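You operate a simulated robot arm through the tools that you are given. There is no shell and no other tool. Be economical: measure what you need, move in short steps, check, and stop when the job is done.

Carry out the task below with a simulated robot arm. There is one attempt and no reset: what you move stays moved.

JOB
Drain the blue housing into the steel tray, then shut the yellow knob.
Fine: first tip the amber bottle back, open the brass cap and push the tray under the spout; leave bottle and tray so; close the cap after. Where these are worked on the way, their far stop is far enough and under half their travel is too little: brass cap.
Where things are to end (x, y in the base frame): steel tray within 2.5 cm of [41, 16].

Only the result counts: the job must be done as asked and must still hold three seconds after the hand-in. Knocking over, shifting, dropping, spilling or breaking anything else fails it. A push-on lid holds only when it is set on centred and level and pressed home; a screw cap is set on level and turned clockwise until tight.

ROBOT AND FRAMES
A 7-joint arm with a two-finger parallel gripper on a trunk, on a base that drives. Base frame: it is fixed to the floor where the robot stands at the start and does not move with it; the origin is under the middle of the robot, x ahead of it, y to its left, z up; the surface under the hand at the start is at about z = 86. Lengths are in cm, angles in degrees, forces in N, time in s.
With the tool pointing down near the work surface it reaches from about 32 to 74 cm from the robot's upright axis, wherever it stands. Its first joint turns from -143.0 to 143.0 degrees. Places, roughly: amber bottle [50, 10, 110]; blue housing [50, 20, 100]; brass cap [50, 20, 110]; oiler knob [50, 10, 100]; yellow knob [50, 20, 100]. Payload 3 kg.
The tool frame sits at the grasp point between the pads (the TCP): z along the fingers, y along the line on which they close. The tips reach 3 cm beyond it. The gripper opens to 9.4 cm. The fingers are 2.8 cm wide and 1 cm thick; the gripper's body (5 by 9.6 cm) begins 5.5 cm behind the TCP.
Orientation is that of the tool frame in the base frame, as a unit quaternion [x, y, z, w]. With the fingers straight down and closing along the base's y, the tool's x points along the base's -x, its y along +y and its z along -z.

CONTROLS
- The arm moves only by the tool play_rows. Its argument "series" is a list of rows, each a list of 7 numbers: the turn, a rotation vector about the base's x, y, z in degrees, then the shift along the base's x, y, z in cm, then the closure in counts, from 0 (fully open) to 255 (shut). In form: [[ax, ay, az, tx, ty, tz, claw], ...]. A call has 1 to 8 rows; each row shifts and turns the commanded pose from where the row before left it. Rows are played at 5 a second. More than 5 cm and 8.6 degrees between two rows, or a gripper value outside its range, and nothing of the call is played. Where a pose cannot be reached the arm comes as near as it can. A force on the tool above 90 N (or 10 N above the force at the start of the call, whichever is more), or a blocked arm, ends the call early, and 0.2 s more pass. Each finger travels about 4.5 cm/s and halts on what it meets, pressing with about 20 N; the grip force reading is that of the motor and also rises with nothing between the fingers. The clock runs only during rows and for 0.2 s after the last one: add rows that do not move to give the fingers time. It gives the time, the measured TCP pose, the force on the tool (base axes), the opening and the grip force at its end, in the units of the frame above (readings bear some noise), with the torque about the TCP (base axes, N m) and any sound that the robot's microphone picked up, and new pictures: "show" is both (left out), scene, wrist or none.
- Cameras (640 x 400 px; columns grow to the right, rows downward): "scene" is now at [4.02, 13.83, 181.22]; the picture's right is [-0.05, -1.00, 0.00], its down [-0.86, 0.05, -0.51] and it looks along [0.51, -0.03, -0.86] (base axes); focal length 256 px, centre (320, 200). "wrist" rides on the gripper at [7.6, 1.4, -10.2] in the tool frame; the picture's right is [-0.18, 0.98, 0.00], its down [-0.75, -0.14, -0.64] and it looks along [-0.63, -0.12, 0.77] (tool axes); focal length 243 px, centre (320, 200).
- move_column(by): slides the trunk up (or, below 0, down) by that many cm; the arm and the scene camera ride with it, the base frame stays. It gives what a move gives, with no picture.
- base_move(legs): drives the robot by 1 to 6 legs, each [ahead, left, turn to the left] in cm, cm and degrees, along the robot's own axes; the way and the turn of a leg run together, so that a leg with both is an arc; at most 150 cm and 180 degrees a leg. The arm and the cameras ride along, it lands a little off, and it stops where it bumps. It gives what a move gives, and a new picture of the scene camera.
- head_to(pan, tilt): turns the head with the scene camera to pan (to the left, within 143 degrees either way) and tilt (down, from -29 to 69), counted from straight ahead of the robot. It gives what a move gives, and a new picture of the scene camera.
- pixel_to_xyz(camera, pixels): for up to 12 pixels [column, row] of the newest picture of that camera ("zoom" is the newest enlarged one), the place [x, y, z] in the base frame of the surface seen there, good to about 0.2 cm. No time passes.
- inspect(camera, box): a new picture of the part [left, top, right, bottom] of that camera's present view, enlarged. No time passes.
- sign_off(): hands the job in; it is judged then, once.

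Go step by step. Measure first, check grasps and placings, and put right what went wrong. The budget is 80 turns and 260 pictures, counting those below and the enlarged ones. Unless the task says otherwise, let go and move clear before handing in, and close with one line.

The tools are called after "Call:" as a command line: name --pt "numbers of a row" for each row, then --argument value for the rest, lists and objects as JSON in quotes. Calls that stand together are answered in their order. play_rows: Moves the arm, as the interface text tells. Its arguments: {"type":"object","properties":{"series":{"type":"array","items":{"type":"array","items":{"type":"number"}}},"show":{"type":"string","enum":["both","scene","wrist","none"]}},"required":["series"]} The other tools are called the same way: move_column (by) slides the trunk up or down; base_move (legs) drives the base; head_to (pan, tilt) turns the head that bears the scene camera; pixel_to_xyz (camera, pixels) gives the place of the surface under pixels of a picture; inspect (camera, box) takes an enlarged picture of a part of a camera's view; sign_off () hands the job in.

At the start:

```text
clock: 0.0
tcp_pos: [57.62, 0.77, 133.76]
tool_rot: [0.0, 1.0, 0.0, -0.001]
contact_force: [0.0, -0.9, -0.4]
moment: [-0.01, -0.04, 0.05]
width: 9.42
grip_force: 0.0
trunk travel left (down, up): [-27.5, 11.5]
robot x, y, heading: [-0.06, -0.12, 0.1]
head pan, tilt: [-3.0, 59.3]
```

scene: 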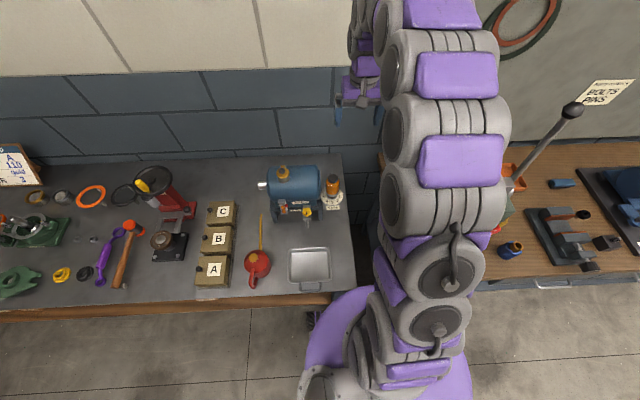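
wrist: 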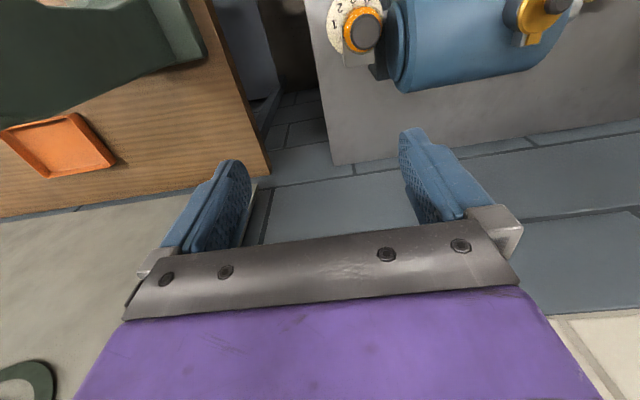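

The scene shows the blue housing near (293,185) with brass cap (283,172), amber bottle (332,187), and tray (310,265). I'll zoom in on it.

Call:
inspect --camera "scene" --box '[240, 150, 360, 225]'

Call:
inspect --camera "scene" --box '[230, 200, 360, 300]'

Call:
pixel_to_xyz --camera "scene" --pixels '[[283, 172], [332, 183], [293, 185], [262, 186], [308, 212], [283, 207], [310, 265], [290, 250], [330, 288], [310, 287], [330, 203], [260, 260]]'

```text
5.33 times, centred on (300, 188) of scene
```

zoom: 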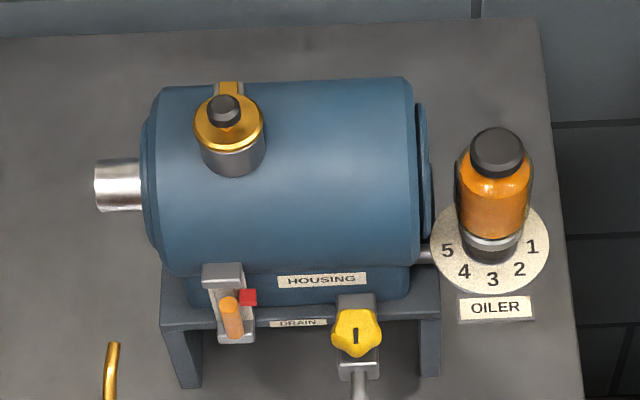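

```text
4.00 times, centred on (295, 250) of scene
```

zoom: 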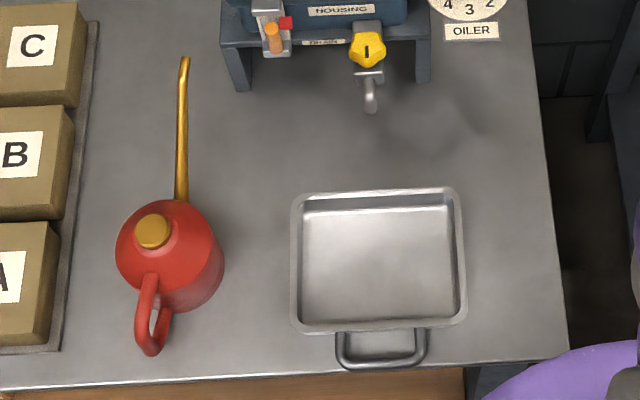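

```text
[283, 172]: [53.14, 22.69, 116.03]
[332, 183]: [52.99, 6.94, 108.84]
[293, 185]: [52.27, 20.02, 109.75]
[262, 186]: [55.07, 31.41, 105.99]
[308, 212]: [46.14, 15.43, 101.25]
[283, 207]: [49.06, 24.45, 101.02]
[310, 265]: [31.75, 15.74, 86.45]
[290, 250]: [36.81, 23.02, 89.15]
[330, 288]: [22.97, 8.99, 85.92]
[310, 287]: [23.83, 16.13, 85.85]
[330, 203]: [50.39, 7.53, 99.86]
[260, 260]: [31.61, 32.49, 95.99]
```

The cap has a black knob and a rear hinge tab, and the yellow knob has a pointer line. I'll zoom in further to measure the parts.

Call:
inspect --camera "scene" --box '[270, 160, 302, 180]'

Call:
inspect --camera "scene" --box '[316, 168, 348, 212]'

Call:
inspect --camera "scene" --box '[270, 195, 326, 230]'

Call:
pixel_to_xyz --camera "zoom" --pixels '[[434, 150], [434, 190], [440, 240], [440, 300], [460, 170], [150, 200], [140, 120], [240, 120], [434, 110], [380, 150], [490, 150], [560, 80]]'

```text
16.00 times, centred on (286, 170) of scene
```

zoom: 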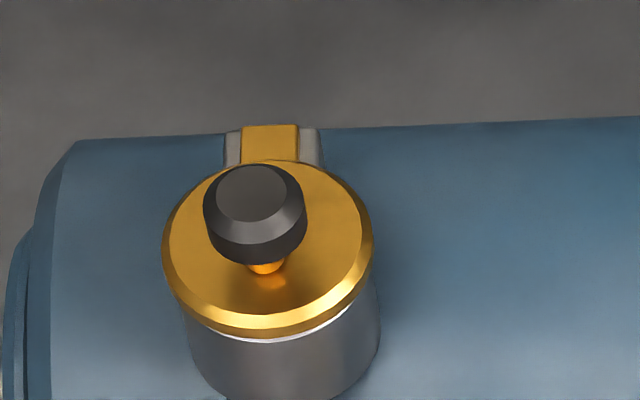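

```text
9.09 times, centred on (332, 190) of scene
```

zoom: 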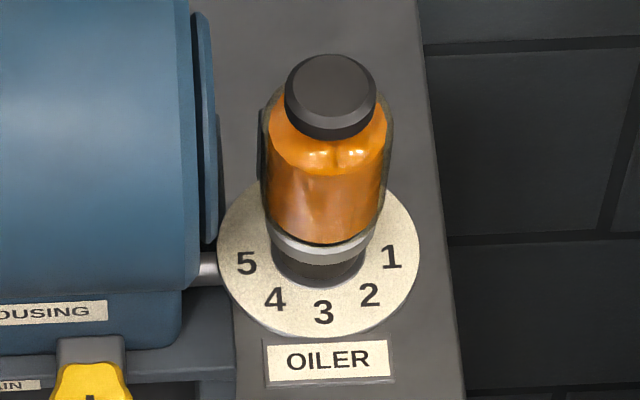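

```text
11.43 times, centred on (298, 212) of scene
```

zoom: 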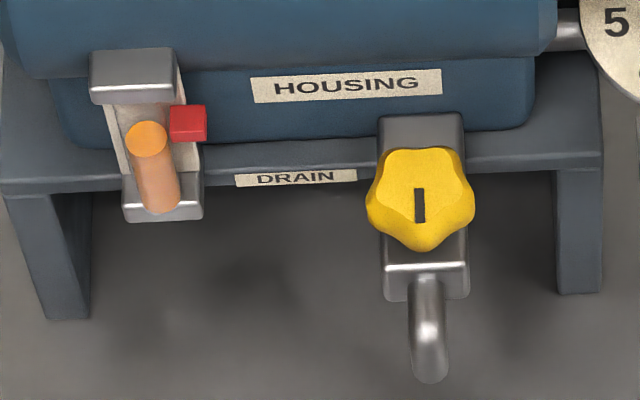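

```text
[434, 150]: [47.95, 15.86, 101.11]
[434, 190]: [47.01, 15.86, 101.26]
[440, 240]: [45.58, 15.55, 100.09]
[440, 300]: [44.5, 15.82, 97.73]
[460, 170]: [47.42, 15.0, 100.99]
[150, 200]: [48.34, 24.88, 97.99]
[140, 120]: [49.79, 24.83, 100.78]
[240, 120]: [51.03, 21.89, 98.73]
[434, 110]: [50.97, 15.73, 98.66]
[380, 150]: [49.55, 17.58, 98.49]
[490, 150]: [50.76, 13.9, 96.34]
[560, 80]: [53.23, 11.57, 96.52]
```

The cap is hinged at the rear and the yellow knob looks upright-axis with a pointer. I'll pull the arm back for a wrist view of the oiler and housing.

Call:
play_rows --pt "0 0 0 -4.5 1.5 0 0" --pt "0 0 0 -4.5 1.5 0 0" --pt "0 0 0 -4.5 1.5 0 0" --pt "0 0 0 -4.5 1.5 0 0" --pt "0 0 0 0 0 0 0"

Call:
inspect --camera "wrist" --box '[220, 0, 640, 262]'

```text
clock: 1.2
tcp_pos: [39.59, 6.68, 133.69]
tool_rot: [0.001, 1.0, -0.001, -0.001]
contact_force: [0.2, -0.8, 0.1]
moment: [0.02, 0.02, -0.04]
width: 9.42
grip_force: 0.0
trunk travel left (down, up): [-27.5, 11.5]
robot x, y, heading: [-0.13, -0.21, 0.1]
head pan, tilt: [-3.0, 59.3]
```

scene: 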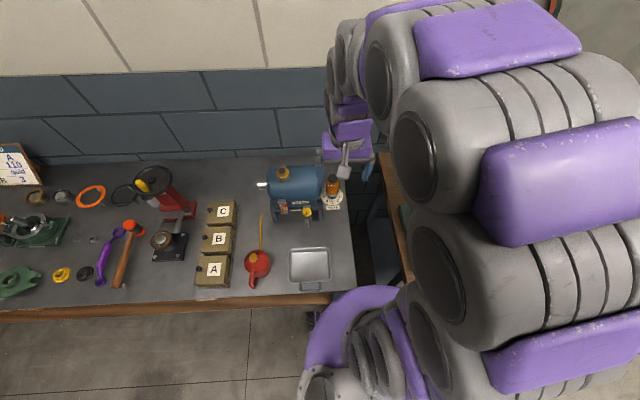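
wrist: 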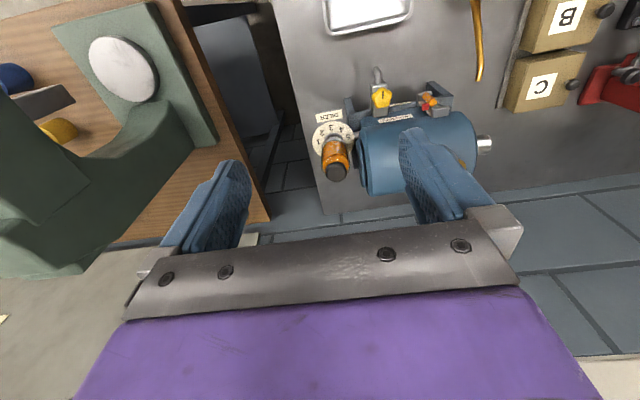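

```text
1.52 times, centred on (430, 131) of wrist
```

zoom: 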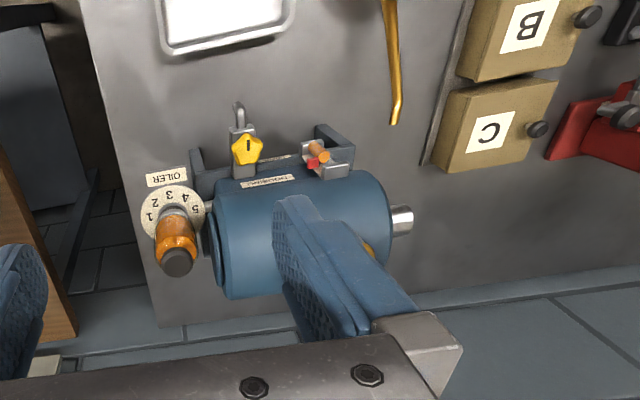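

From here the wrist camera sees the oiler upside down near (335,160); I'll enlarge that.

Call:
inspect --camera "wrist" --box '[300, 100, 380, 190]'

Call:
inspect --camera "scene" --box '[318, 170, 348, 210]'

Call:
pixel_to_xyz --camera "scene" --pixels '[[333, 178], [332, 183], [332, 188], [332, 192], [328, 187], [337, 187], [332, 196], [331, 199]]'

```text
4.44 times, centred on (340, 145) of wrist
```

zoom: 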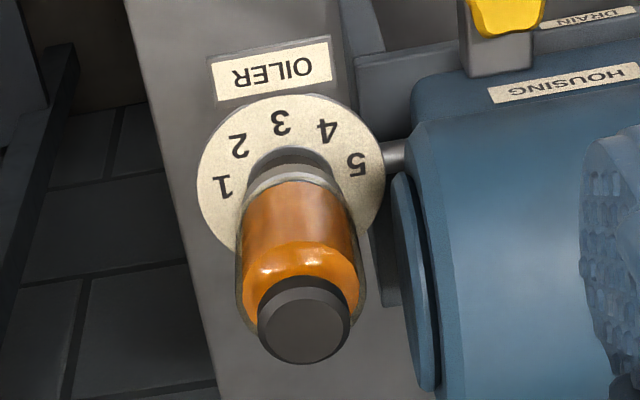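

```text
10.00 times, centred on (333, 190) of scene
```

zoom: 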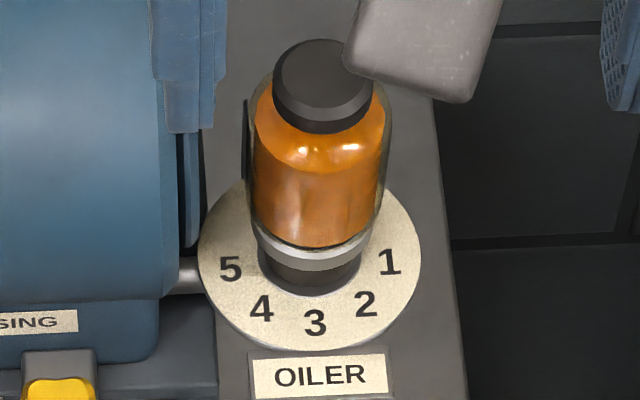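

```text
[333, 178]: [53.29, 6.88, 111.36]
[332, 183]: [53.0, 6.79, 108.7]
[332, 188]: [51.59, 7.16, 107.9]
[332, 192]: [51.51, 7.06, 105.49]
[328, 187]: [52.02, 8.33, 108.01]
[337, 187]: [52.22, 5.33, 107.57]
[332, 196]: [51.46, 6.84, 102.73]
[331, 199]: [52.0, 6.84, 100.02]
```

The bottle axis is about (53.4, 6.8), spanning z 103–111.5. I'll close the fingers and lower them in front of it (x≈46).

Call:
play_rows --pt "0 0 0 1.5 0 -4.5 255" --pt "0 0 0 1.5 0 -4.5 255" --pt "0 0 0 1.5 0 -4.5 255" --pt "0 0 0 1.2 0 -4.5 255" --pt "0 0 0 0.5 0 -4.5 255" --pt "0 0 0 0 0.1 -1.7 255" --pt "0 0 0 0 0 0 255"

Call:
inspect --camera "wrist" --box '[160, 0, 480, 200]'

```text
clock: 2.8
tcp_pos: [45.65, 6.74, 109.68]
tool_rot: [0.0, 1.0, 0.0, 0.001]
contact_force: [0.7, 0.4, 0.9]
moment: [0.0, -0.05, -0.02]
width: 0.03
grip_force: 20.4
trunk travel left (down, up): [-27.5, 11.5]
robot x, y, heading: [0.1, 0.62, 0.0]
head pan, tilt: [-3.0, 59.3]
```

scene: 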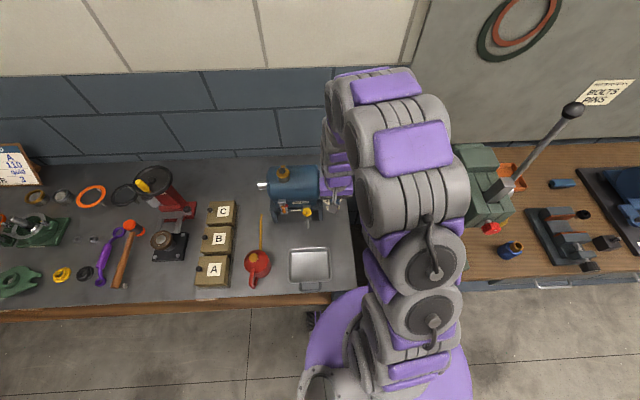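
wrist: 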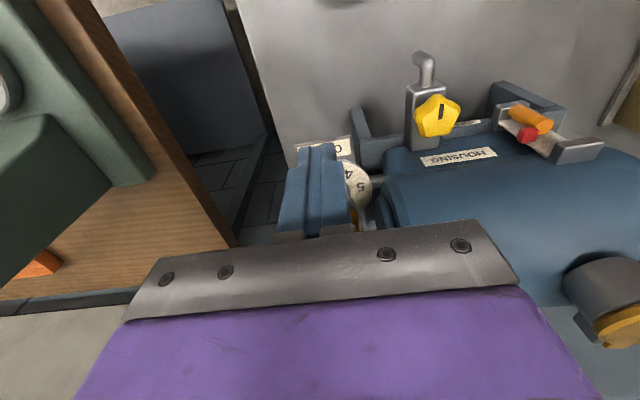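

```text
2.00 times, centred on (320, 100) of wrist
```

zoom: 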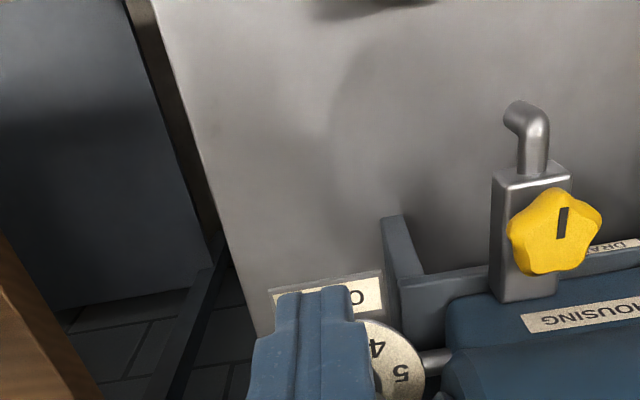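

The closed fingers are in front of the bottle at x=45.65. I'll push ahead in +x.

Call:
play_rows --pt "0 0 0 2 0 0 255" --pt "0 0 0 2 0 0 255" --pt "0 0 0 1 0 0 255" --pt "0 0 0 1 0 0 255" --pt "0 0 0 1 0 0 255" --show "both"

Call:
inspect --camera "scene" --box '[310, 160, 370, 215]'

```text
clock: 4.2
tcp_pos: [50.92, 7.03, 109.63]
tool_rot: [-0.002, 1.0, -0.002, -0.012]
contact_force: [-81.0, 10.1, 48.2]
moment: [-0.6, 1.96, 0.15]
width: 0.03
grip_force: 20.0
trunk travel left (down, up): [-27.5, 11.5]
robot x, y, heading: [-0.31, 0.08, 0.1]
head pan, tilt: [-3.0, 59.3]
stopped in row 5: the force on the tool passed its limit at 96 N (the readings are from after the stop); the commanded pose is now the measured one
```

scene: 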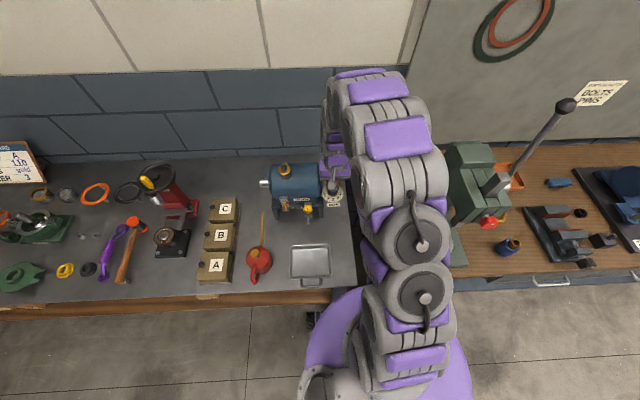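
wrist: 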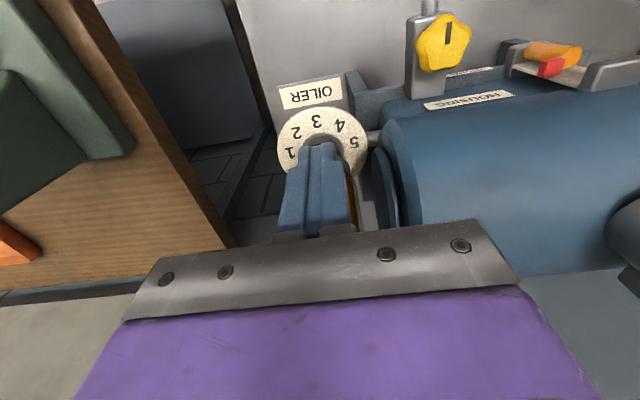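

```text
7.27 times, centred on (340, 188) of scene
```

zoom: 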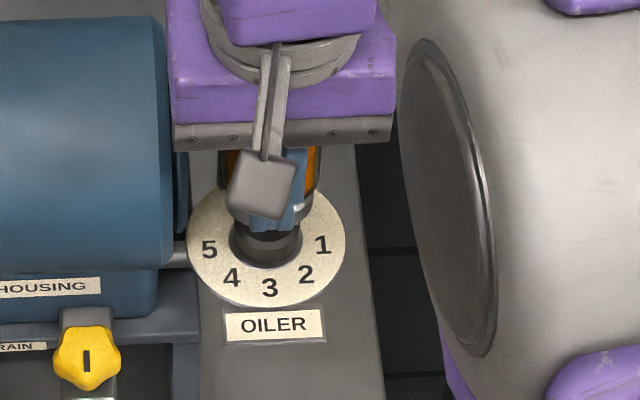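

The push met a hard stop (81 N) with no tipping. I'll back off and look at the hinge arrangement.

Call:
play_rows --pt "0 0 0 -2 0 0 255" --pt "0 0 0 -3 0 1 255" --pt "0 0 0 -4 0 2 255" --pt "0 0 0 -3 4 0 255" --pt "0 0 0 0 5 0 255" --pt "0 0 0 0 5 0 255" --pt "0 0 0 0 5 0 255" --pt "0 0 0 0 5 0 255"

Call:
inspect --camera "scene" --box '[312, 165, 352, 215]'

Call:
inspect --camera "wrist" --box '[0, 0, 640, 400]'

```text
clock: 6.0
tcp_pos: [40.89, 31.37, 112.29]
tool_rot: [-0.001, 1.0, 0.0, -0.007]
contact_force: [0.3, -0.1, 0.0]
moment: [0.01, 0.01, 0.02]
width: 0.01
grip_force: 20.3
trunk travel left (down, up): [-27.5, 11.5]
robot x, y, heading: [-0.1, -0.09, -0.4]
head pan, tilt: [-3.0, 59.3]
```

scene: 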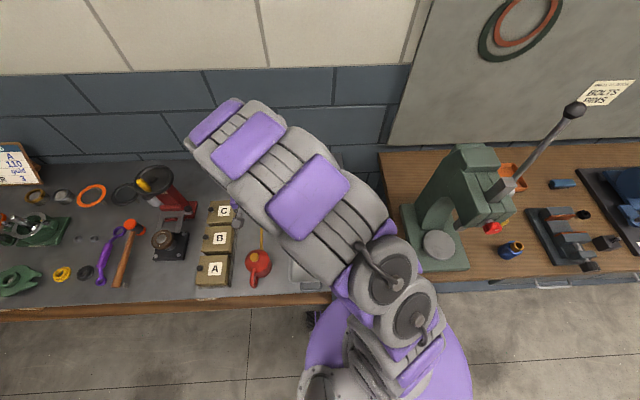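
wrist: 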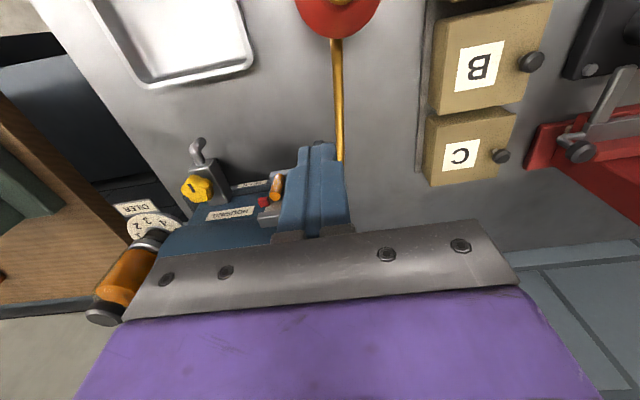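

```text
8.00 times, centred on (332, 190) of scene
```

zoom: 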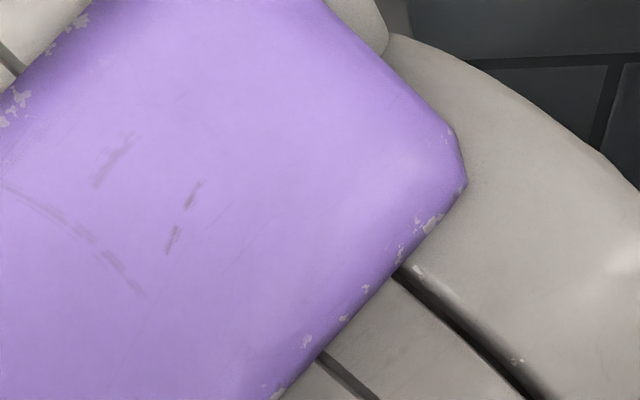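

```text
1.00 times, centred on (320, 200) of wrist (not enlarged: the box is as wide or as high as the picture)
```

zoom: 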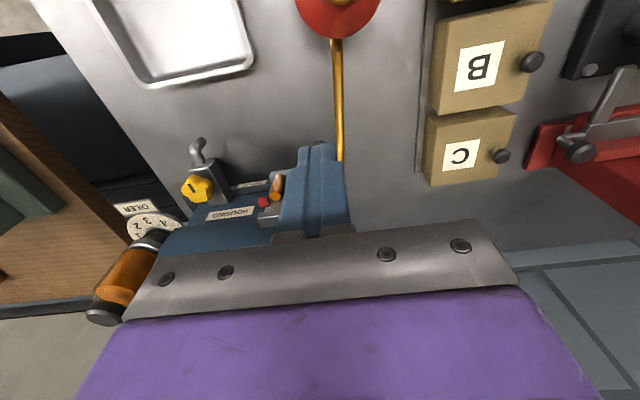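

From this angle the bottle is visible at (120,280). I'll enlarge it.

Call:
inspect --camera "wrist" --box '[70, 180, 210, 335]'

Call:
pixel_to_xyz --camera "wrist" --pixels '[[105, 317], [118, 285], [135, 255], [150, 238], [145, 225], [133, 208], [197, 188], [196, 145], [200, 165]]'

```text
2.58 times, centred on (140, 258) of wrist
```

zoom: 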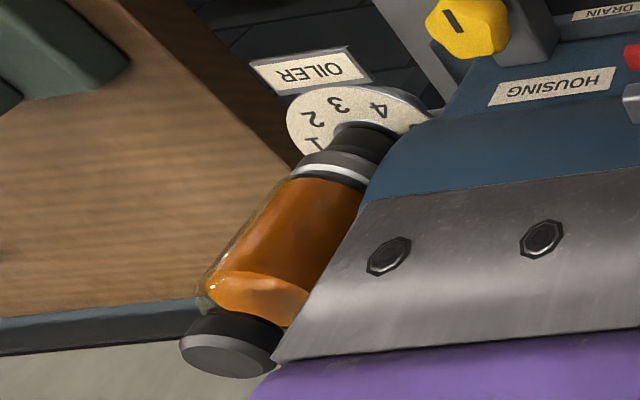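

```text
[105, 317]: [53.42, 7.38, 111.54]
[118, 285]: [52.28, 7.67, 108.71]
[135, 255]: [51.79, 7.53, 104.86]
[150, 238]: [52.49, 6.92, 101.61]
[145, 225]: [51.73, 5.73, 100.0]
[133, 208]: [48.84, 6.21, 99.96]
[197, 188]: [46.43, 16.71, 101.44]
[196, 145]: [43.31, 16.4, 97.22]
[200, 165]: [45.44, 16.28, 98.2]
```

The bottle still stands upright. I'll rise and swing to the right side with the tool turned 90° so the wrist camera looks at it from −y.

Call:
play_rows --pt "0 0 8 0 -1 4.5 255" --pt "0 0 8 0 -1 4.5 255" --pt "0 0 8 0 -2 4.5 255" --pt "0 0 8 0.5 -3 3.5 255" --pt "0 0 8 1 -4 2 255" --pt "0 0 8 1 -4.5 1 255" --pt "0 0 8 1.2 -4.5 0 255" --pt "0 0 8 1.5 -4.5 0 255" --show "none"

Call:
play_rows --pt "0 0 8 2 -4 0 255" --pt "0 0 8 2 -4 0 255" --pt "0 0 8 2 -4 -1 255" --pt "0 0 2 1 -1 -1 255" --pt "0 0 0 0 0 0 255"

```text
clock: 7.8
tcp_pos: [46.01, 6.05, 132.54]
tool_rot: [-0.532, 0.846, -0.002, -0.006]
contact_force: [-0.4, 0.2, 0.2]
moment: [-0.01, 0.0, 0.0]
width: 0.02
grip_force: 20.5
trunk travel left (down, up): [-27.5, 11.5]
robot x, y, heading: [-0.11, -0.03, -0.2]
head pan, tilt: [-3.0, 59.3]
```

```text
clock: 9.0
tcp_pos: [53.04, -6.48, 130.27]
tool_rot: [0.708, -0.706, 0.004, 0.005]
contact_force: [0.1, 0.4, 0.4]
moment: [0.02, -0.02, 0.0]
width: 0.0
grip_force: 20.4
trunk travel left (down, up): [-27.5, 11.5]
robot x, y, heading: [-0.16, 0.11, 0.2]
head pan, tilt: [-3.0, 59.3]
```

scene: 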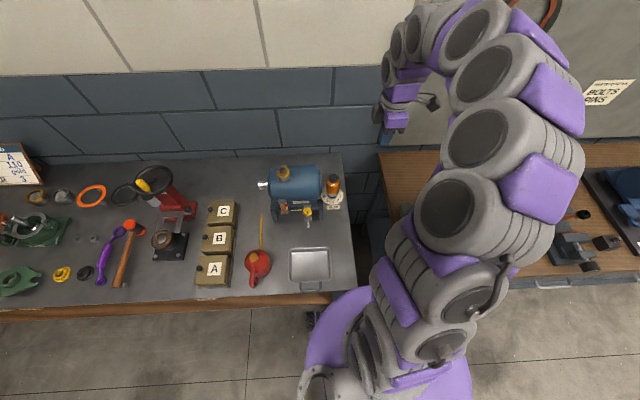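
wrist: 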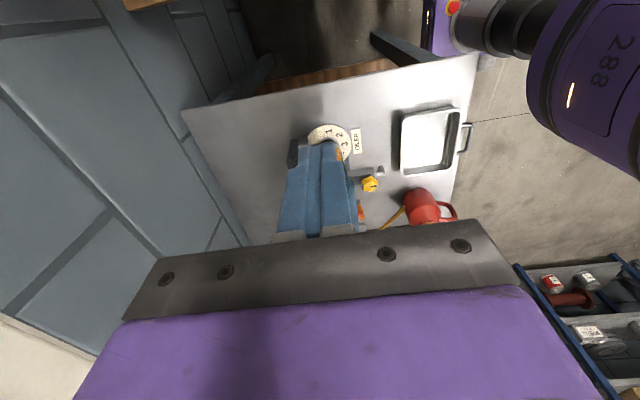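

The fingers hide the bottle; a dark bracket shows at (292,152). Opening the fingers to look between them.

Call:
play_rows --pt "0 0 0 0 1 0 0" --pt "0 0 0 0 1 0 0" --pt "0 0 0 0 1 0 0" --pt "0 0 0 0 1 0 0" --pt "0 0 0 0 0 0 0" --show "none"

Call:
inspect --camera "wrist" --box '[240, 60, 420, 240]'

```text
clock: 10.2
tcp_pos: [52.9, -2.73, 130.37]
tool_rot: [0.708, -0.706, 0.004, 0.005]
contact_force: [-0.7, 0.1, 0.0]
moment: [-0.01, -0.02, 0.02]
width: 9.39
grip_force: 0.0
trunk travel left (down, up): [-27.5, 11.5]
robot x, y, heading: [0.21, -0.35, 0.1]
head pan, tilt: [-3.0, 59.3]
```

```text
2.22 times, centred on (330, 150) of wrist
```

zoom: 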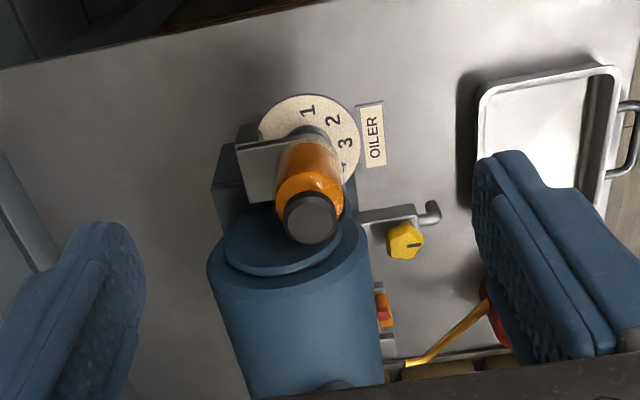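

A metal bracket stands behind the bottle (zoom (255,165)). I'll enlarge and measure it.

Call:
inspect --camera "wrist" --box '[295, 80, 355, 140]'

Call:
pixel_to_xyz --camera "zoom" --pixels '[[60, 250], [60, 320], [130, 280], [200, 280], [140, 350], [30, 380], [60, 400], [160, 200], [240, 300], [300, 380]]'

```text
6.67 times, centred on (325, 110) of wrist
```

zoom: 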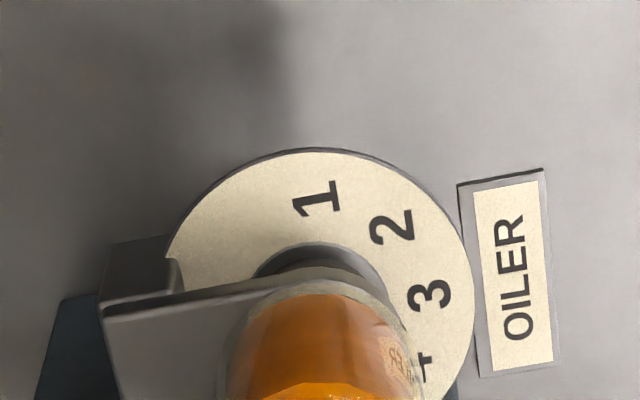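

```text
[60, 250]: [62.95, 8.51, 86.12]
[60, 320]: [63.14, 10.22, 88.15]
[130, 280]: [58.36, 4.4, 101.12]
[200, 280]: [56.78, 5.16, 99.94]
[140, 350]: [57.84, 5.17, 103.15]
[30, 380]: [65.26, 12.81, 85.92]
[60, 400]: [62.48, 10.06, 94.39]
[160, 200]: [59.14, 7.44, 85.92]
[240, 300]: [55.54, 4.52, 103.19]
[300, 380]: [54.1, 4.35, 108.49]
```

The bottle sits on an arm reaching back to a hinge near x≈58, z≈102, so its front must go up and back; a straight push just wedged. I'll put the closed fingers in front again and push along that arc.

Call:
play_rows --pt "0 0 0 -3 3 0 255" --pt "0 0 0 -3 3 -3 255" --pt "0 0 0 -0.7 2.8 -4 255" --pt "0 0 0 0 0.8 -4.5 255" --pt "0 0 0 0 0 -4.5 255" --pt "0 0 0 0 0 -3.8 255" --pt "0 0 0 0 0 0 255"

Call:
inspect --camera "scene" --box '[310, 160, 370, 215]'

```text
refused: row 2 steps farther than a row can; nothing moved
```

```text
7.27 times, centred on (340, 188) of scene
```

zoom: 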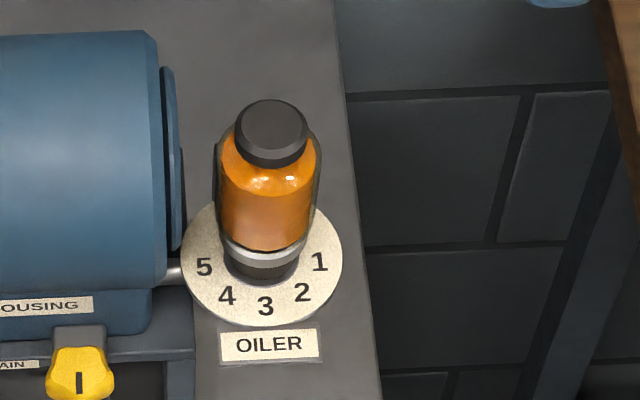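

One row was over the 5 cm step limit, so I'll resend with smaller steps.

Call:
play_rows --pt "0 0 0 -3 3 0 255" --pt "0 0 0 -3 3 -1 255" --pt "0 0 0 -0.5 2.4 -4 255" --pt "0 0 0 0 1.2 -4.5 255" --pt "0 0 0 0 0 -4.7 255" --pt "0 0 0 0 0 -4.7 255" --pt "0 0 0 0 0 -1 255" --pt "0 0 0 0 0 0 255"

Call:
inspect --camera "scene" --box '[310, 160, 370, 215]'

```text
clock: 12.0
tcp_pos: [46.15, 7.0, 110.4]
tool_rot: [0.708, -0.706, 0.004, 0.005]
contact_force: [0.4, 0.0, 0.2]
moment: [0.03, 0.01, 0.0]
width: 0.0
grip_force: 20.2
trunk travel left (down, up): [-27.5, 11.5]
robot x, y, heading: [-0.44, -0.08, 0.1]
head pan, tilt: [-3.0, 59.3]
```

scene: 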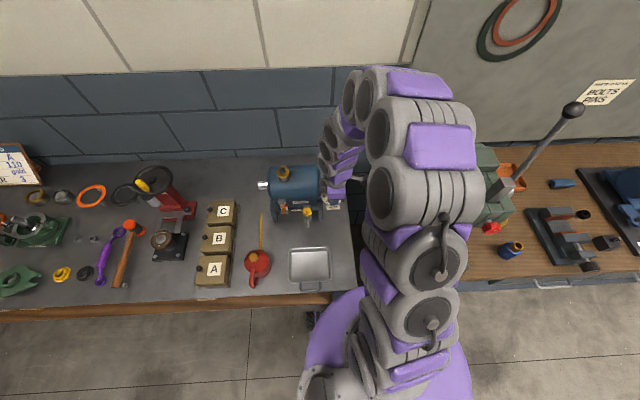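
wrist: 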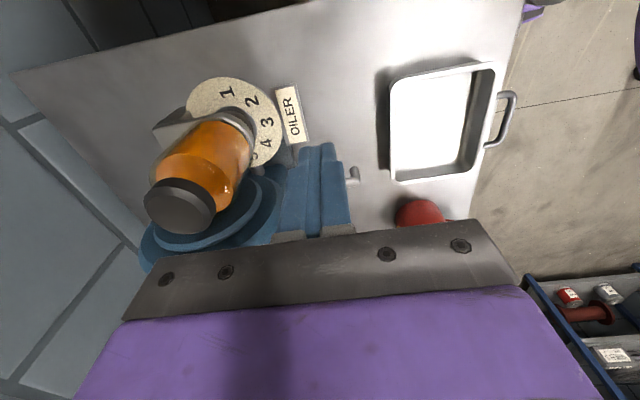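

```text
7.27 times, centred on (340, 188) of scene
```

zoom: 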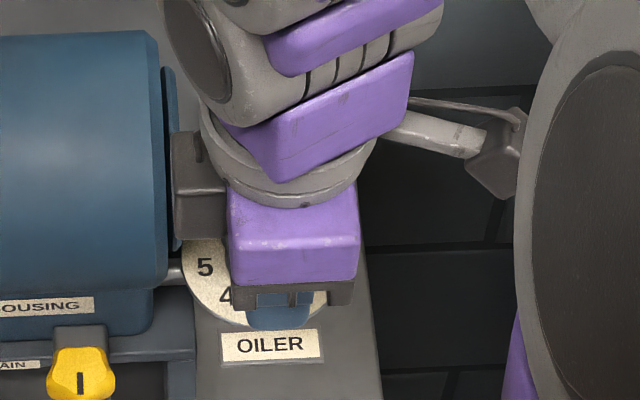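

The wrist view now shows bottle and arm well. Touching at x≈50.4, then pushing up and back along the arc.

Call:
play_rows --pt "0 0 0 3.5 0 0 255" --pt "0 0 0 0.9 0 0 255" --pt "0 0 0 0.6 0 0.5 255" --pt "0 0 0 0.6 0 0.5 255" --pt "0 0 0 0.6 0 0.5 255" --pt "0 0 0 0.7 0 0.4 255" --pt "0 0 0 0.7 0 0.3 255"

```text
clock: 13.6
tcp_pos: [53.56, 6.81, 112.92]
tool_rot: [0.707, -0.707, 0.006, 0.003]
contact_force: [-19.9, 0.9, 35.7]
moment: [-0.04, 0.26, -0.06]
width: 0.0
grip_force: 20.3
trunk travel left (down, up): [-27.5, 11.5]
robot x, y, heading: [-0.4, -0.34, -0.1]
head pan, tilt: [-3.0, 59.3]
```

scene: 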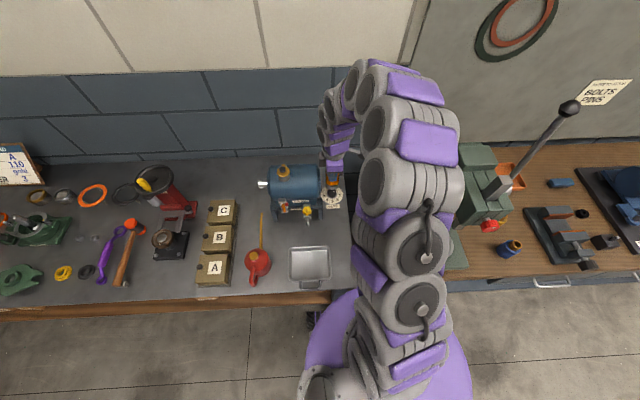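
wrist: 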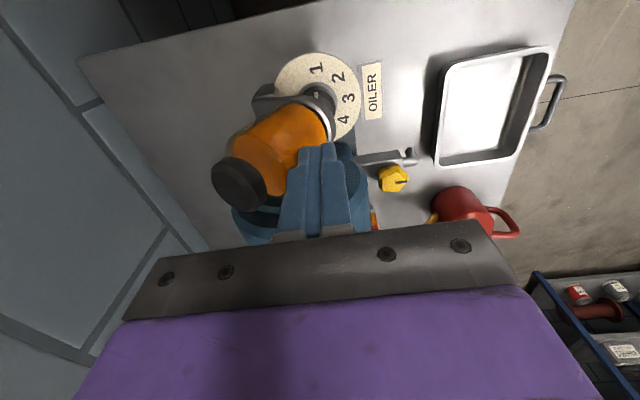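

It is tipping: the socket is showing at (317,98). Continuing along the arc.

Call:
play_rows --pt "0 0 0 0.8 0 0.7 255" --pt "0 0 0 1.0 0 0.4 255" --pt "0 0 0 1.0 0 0.3 255" --pt "0 0 0 1.0 0 0.1 255" --pt "0 0 0 1.0 0 0 255" --pt "0 0 0 1.0 0 0 255"

```text
clock: 15.0
tcp_pos: [59.66, 7.01, 113.98]
tool_rot: [0.708, -0.706, 0.003, 0.005]
contact_force: [0.0, -0.4, 0.2]
moment: [-0.01, 0.01, 0.01]
width: 0.01
grip_force: 19.9
trunk travel left (down, up): [-27.5, 11.5]
robot x, y, heading: [0.15, -0.13, 0.1]
head pan, tilt: [-3.0, 59.3]
```

scene: 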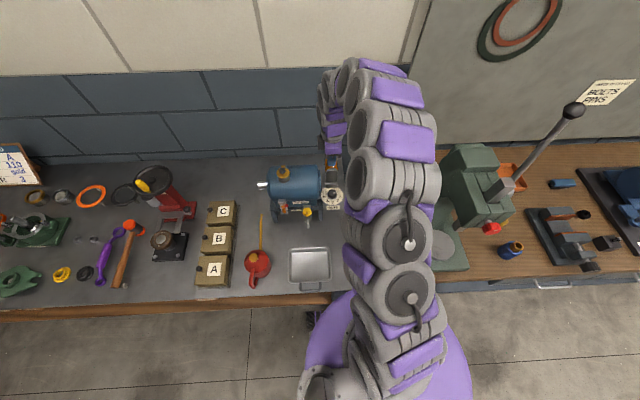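
wrist: 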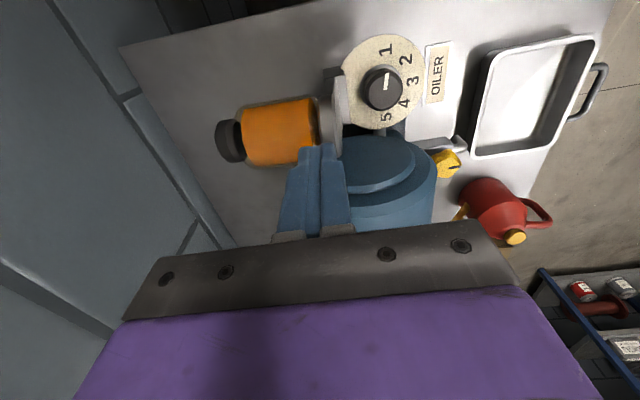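

The bottle now lies fully back (wrist (275,130)) with no load on the tool. Next I rise, turn the tool back to yaw 0 and move clear to measure the cap.

Call:
play_rows --pt "0 0 0 -1 0 4.5 255" --pt "0 0 -8 -2 0 4 255" --pt "0 0 -8 -3 0 3.5 200" --pt "0 0 -8 -3 0 3 150" --pt "0 0 -8 -3 0 0 100" --pt "0 0 -8 -3 0 0 100" --pt "0 0 -8 -2 0 0 100" --pt "0 0 -8 -1 0 0 100" --show "none"

Call:
play_rows --pt "0 0 -8 -2 0 0 100" --pt "0 0 -8 -2 0 0 100" --pt "0 0 -8 0 0 0 100" --pt "0 0 -8 0 0 0 100" --pt "0 0 -2 0 0 0 100" --pt "0 0 0 0 0 0 100" --show "scene"

Call:
inspect --camera "scene" --box '[270, 160, 302, 180]'

Call:
pixel_to_xyz --camera "zoom" --pixels '[[255, 195], [210, 220], [298, 220], [255, 240], [270, 145], [310, 145], [270, 300], [200, 260], [340, 250], [230, 150], [320, 200]]'

```text
clock: 16.8
tcp_pos: [41.68, 6.99, 129.08]
tool_rot: [-0.292, 0.956, -0.001, -0.006]
contact_force: [-0.5, 0.5, -0.5]
moment: [-0.01, 0.0, 0.01]
width: 5.71
grip_force: 0.1
trunk travel left (down, up): [-27.5, 11.5]
robot x, y, heading: [0.1, 0.2, -0.2]
head pan, tilt: [-3.0, 59.3]
```

```text
clock: 18.2
tcp_pos: [37.76, 6.9, 129.28]
tool_rot: [0.0, 1.0, 0.0, -0.006]
contact_force: [0.0, 0.9, 0.1]
moment: [0.02, -0.02, 0.0]
width: 5.72
grip_force: 0.0
trunk travel left (down, up): [-27.5, 11.5]
robot x, y, heading: [-0.14, -0.41, 0.1]
head pan, tilt: [-3.0, 59.3]
```

scene: 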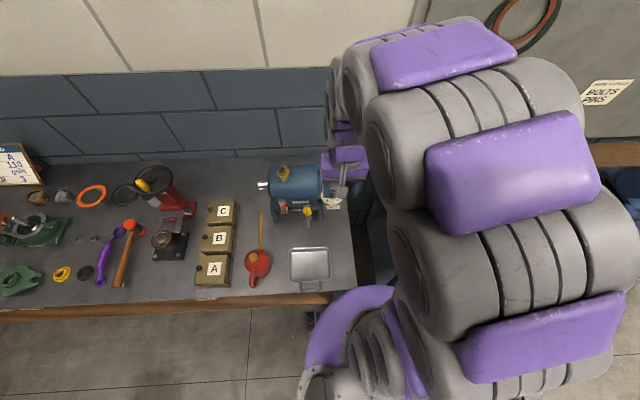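

```text
16.00 times, centred on (286, 170) of scene
```

zoom: 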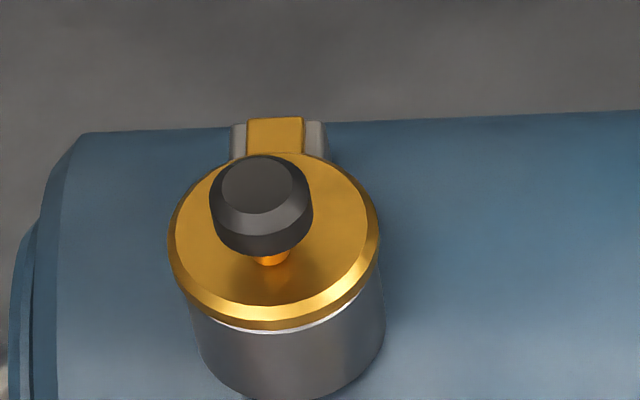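

```text
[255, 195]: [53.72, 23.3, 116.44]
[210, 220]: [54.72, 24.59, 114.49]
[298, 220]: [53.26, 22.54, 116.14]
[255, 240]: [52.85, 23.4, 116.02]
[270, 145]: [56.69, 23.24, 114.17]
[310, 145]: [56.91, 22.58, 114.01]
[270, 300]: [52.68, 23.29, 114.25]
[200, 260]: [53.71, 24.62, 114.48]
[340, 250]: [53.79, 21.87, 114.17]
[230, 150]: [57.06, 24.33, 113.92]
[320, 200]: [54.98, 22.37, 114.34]
```

Knob top is at about (53.7, 23.2, 116.5), Ø≈1.6, lid hinge near x≈57, z≈114. I'll approach above the knob.

Call:
play_rows --pt "0 0 0 3.2 3.26 -1.4 100" --pt "0 0 0 3.2 3.26 -1.4 100" --pt "0 0 0 3.2 3.26 -1.4 100" --pt "0 0 0 3.2 3.26 -1.4 120" --pt "0 0 0 3.2 3.26 -1.4 140" --pt "0 0 0 0 0 0 140"

Call:
inspect --camera "wrist" --box '[220, 100, 420, 240]'

Call:
inspect --camera "scene" --box '[262, 145, 318, 180]'

```text
clock: 19.6
tcp_pos: [53.52, 23.17, 122.23]
tool_rot: [-0.002, 1.0, 0.0, -0.006]
contact_force: [0.0, 0.0, 0.5]
moment: [-0.03, 0.01, -0.01]
width: 4.22
grip_force: 0.1
trunk travel left (down, up): [-27.5, 11.5]
robot x, y, heading: [0.12, 0.31, -0.2]
head pan, tilt: [-3.0, 59.3]
```

scene: 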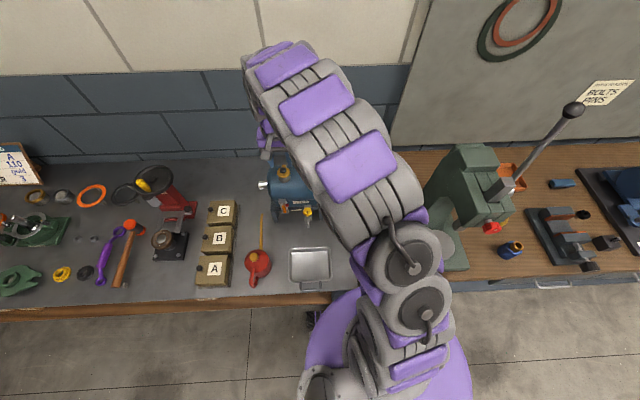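
wrist: 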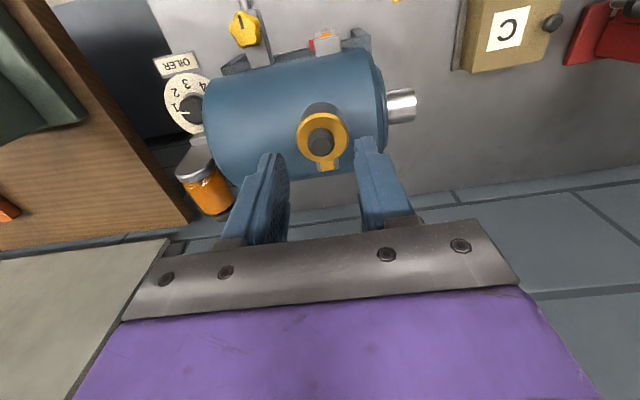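

```text
2.86 times, centred on (320, 170) of wrist
```

zoom: 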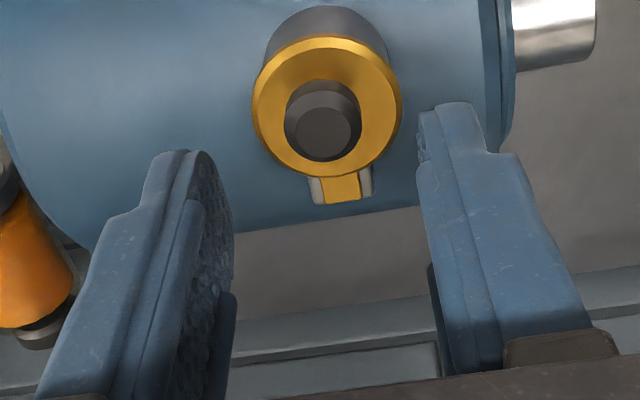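

```text
11.43 times, centred on (290, 162) of scene
```

zoom: 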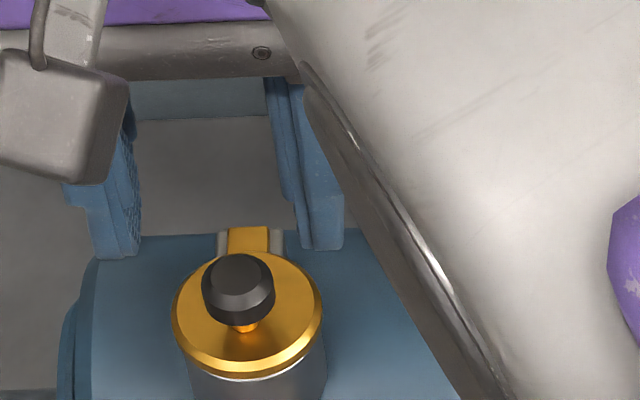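

The knob lies between the fingers; descending to z≈117.8 and closing.

Call:
play_rows --pt "0 0 0 0.1 0 -2.5 140" --pt "0 0 0 0.1 0 -1.9 140" --pt "0 0 0 0 0 0 255" --pt "0 0 0 0 0 0 255" --pt "0 0 0 0 0 0 255" --show "none"

Call:
inspect --camera "scene" --box '[262, 145, 318, 180]'

```text
clock: 20.8
tcp_pos: [54.05, 23.05, 117.72]
tool_rot: [-0.001, 1.0, -0.001, -0.007]
contact_force: [0.9, -5.2, -4.4]
moment: [-0.12, 0.12, -0.03]
width: 1.94
grip_force: 43.1
trunk travel left (down, up): [-27.5, 11.5]
robot x, y, heading: [0.1, -0.21, 0.2]
head pan, tilt: [-3.0, 59.3]
```

```text
11.43 times, centred on (290, 162) of scene
```

zoom: 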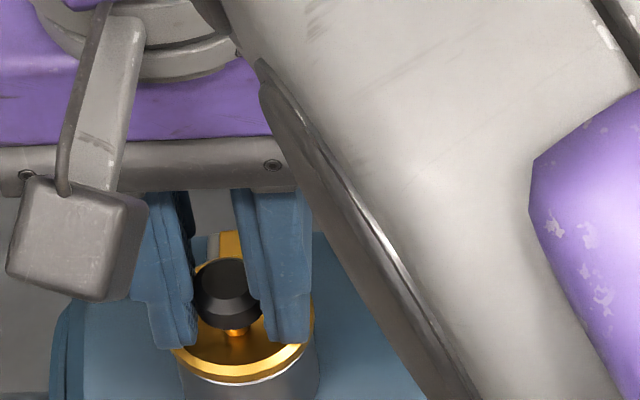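

Knob gripped (1.94 cm). Lifting the lid along the arc about the rear hinge, rotating the tool with it.

Call:
play_rows --pt "0 8 0 0.56 0 0.38 255" --pt "0 8 0 0.6 0 0.3 255" --pt "0 8 0 0.64 0 0.21 255" --pt "0 8 0 0.67 0 0.12 255" --pt "0 8 0 0.67 0 0.03 255" --pt "0 8 0 0.68 0 -0.07 255"

Call:
inspect --camera "scene" --box '[262, 145, 318, 180]'

```text
clock: 22.1
tcp_pos: [53.82, 23.04, 117.65]
tool_rot: [-0.001, 0.957, 0.007, -0.288]
contact_force: [20.4, 7.8, 11.1]
moment: [-0.21, -0.16, -0.16]
width: 1.92
grip_force: 45.3
out of reach, approached as far as the arm can: row 4, 5, 6
trunk travel left (down, up): [-27.5, 11.5]
robot x, y, heading: [0.32, 0.04, 0.1]
head pan, tilt: [-3.0, 59.3]
stopped in row 6: the force on the tool passed its limit at 178 N (the readings are from after the stop); the commanded pose is now the measured one
```

scene: 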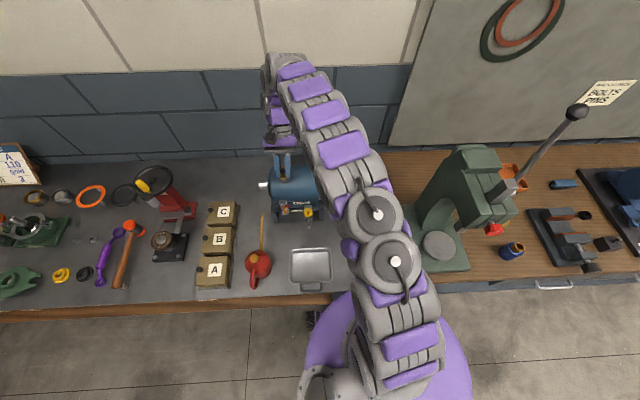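
wrist: 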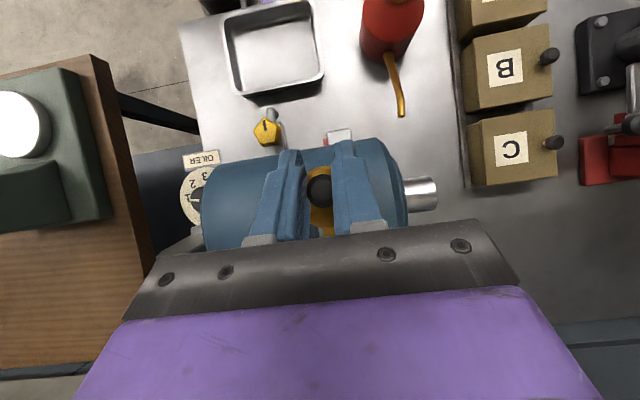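

```text
11.43 times, centred on (290, 162) of scene
```

zoom: 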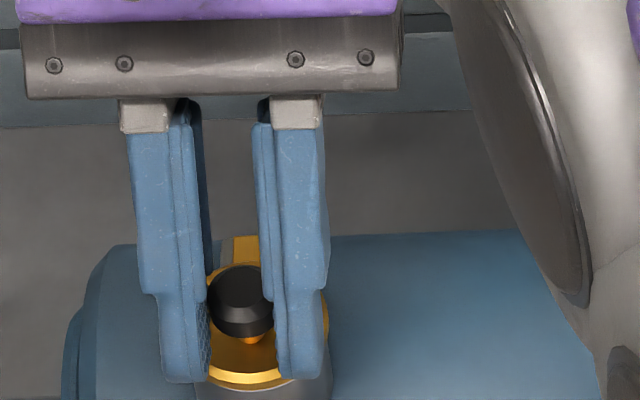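

The lid stayed shut; the tilt ran out of reach and strained it. I'll release, turn the tool back upright, and re-check.

Call:
play_rows --pt "0 0 0 0 0 0 150" --pt "0 0 0 0 0 0 150" --pt "0 -8 0 0 0 1.5 150" --pt "0 -8 0 0 0 1.5 150" --pt "0 -8 0 0 0 1 150" --pt "0 -8 0 0 0 0 150" --pt "0 -1.5 0 0 0 0 150" --pt "0 0 0 0 0 0 150"

Call:
inspect --camera "scene" --box '[262, 145, 318, 180]'

Call:
inspect --camera "wrist" --box '[280, 100, 380, 180]'

```text
clock: 23.9
tcp_pos: [53.34, 22.9, 121.69]
tool_rot: [-0.002, 1.0, 0.005, -0.001]
contact_force: [0.1, -0.6, 0.8]
moment: [-0.01, 0.03, -0.02]
width: 3.86
grip_force: 0.1
trunk travel left (down, up): [-27.5, 11.5]
robot x, y, heading: [0.14, 0.14, -0.2]
head pan, tilt: [-3.0, 59.3]
```

scene: 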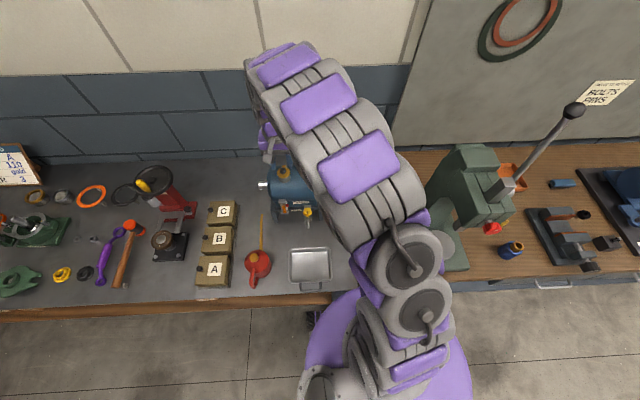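
wrist: 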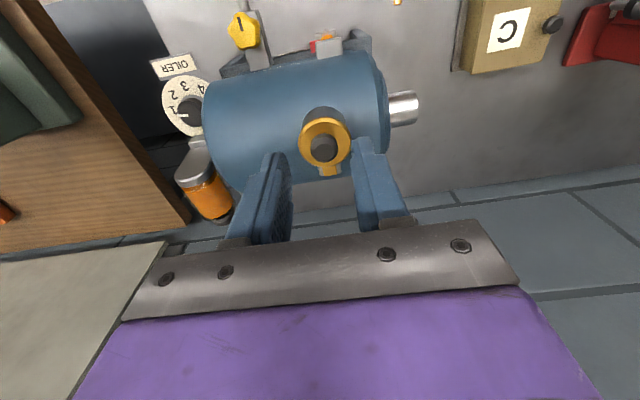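

```text
11.43 times, centred on (290, 162) of scene
```

zoom: 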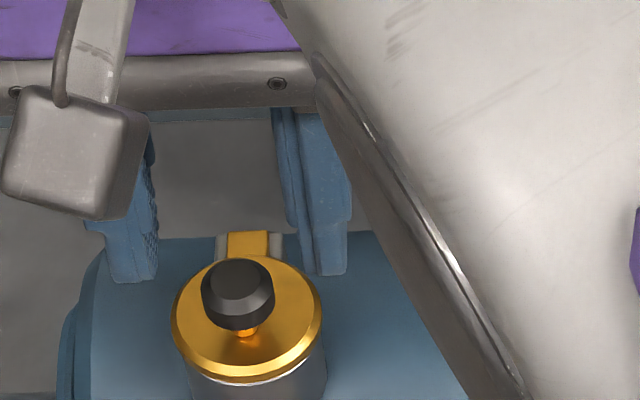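

```text
5.00 times, centred on (330, 140) of wrist
```

zoom: 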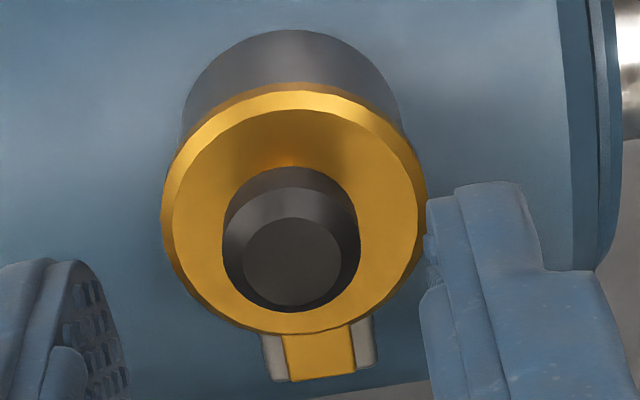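

The lid is unharmed. I'll re-grip the knob a bit higher (TCP z≈118.3) and lift by translation only along the knob's arc.

Call:
play_rows --pt "0 0 0 0.3 0.2 -2 150" --pt "0 0 0 0.1 0 -1.4 150" --pt "0 0 0 0 0 0 255" --pt "0 0 0 0 0 0 255" --pt "0 0 0 0 0 0 255" --pt "0 0 0 0.39 0 0.49 255" --pt "0 0 0 0.48 0 0.42 255" --show "none"

Call:
inspect --camera "scene" --box '[262, 145, 318, 180]'

```text
clock: 25.5
tcp_pos: [54.46, 23.12, 119.0]
tool_rot: [-0.003, 1.0, 0.004, -0.004]
contact_force: [-16.8, 3.6, -17.0]
moment: [0.05, 1.32, 0.0]
width: 1.98
grip_force: 44.5
trunk travel left (down, up): [-27.5, 11.5]
robot x, y, heading: [-0.02, 0.19, -0.1]
head pan, tilt: [-3.0, 59.3]
```

```text
11.43 times, centred on (290, 162) of scene
```

zoom: 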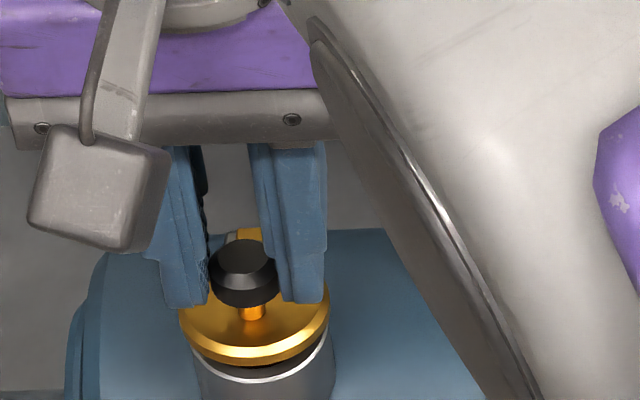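

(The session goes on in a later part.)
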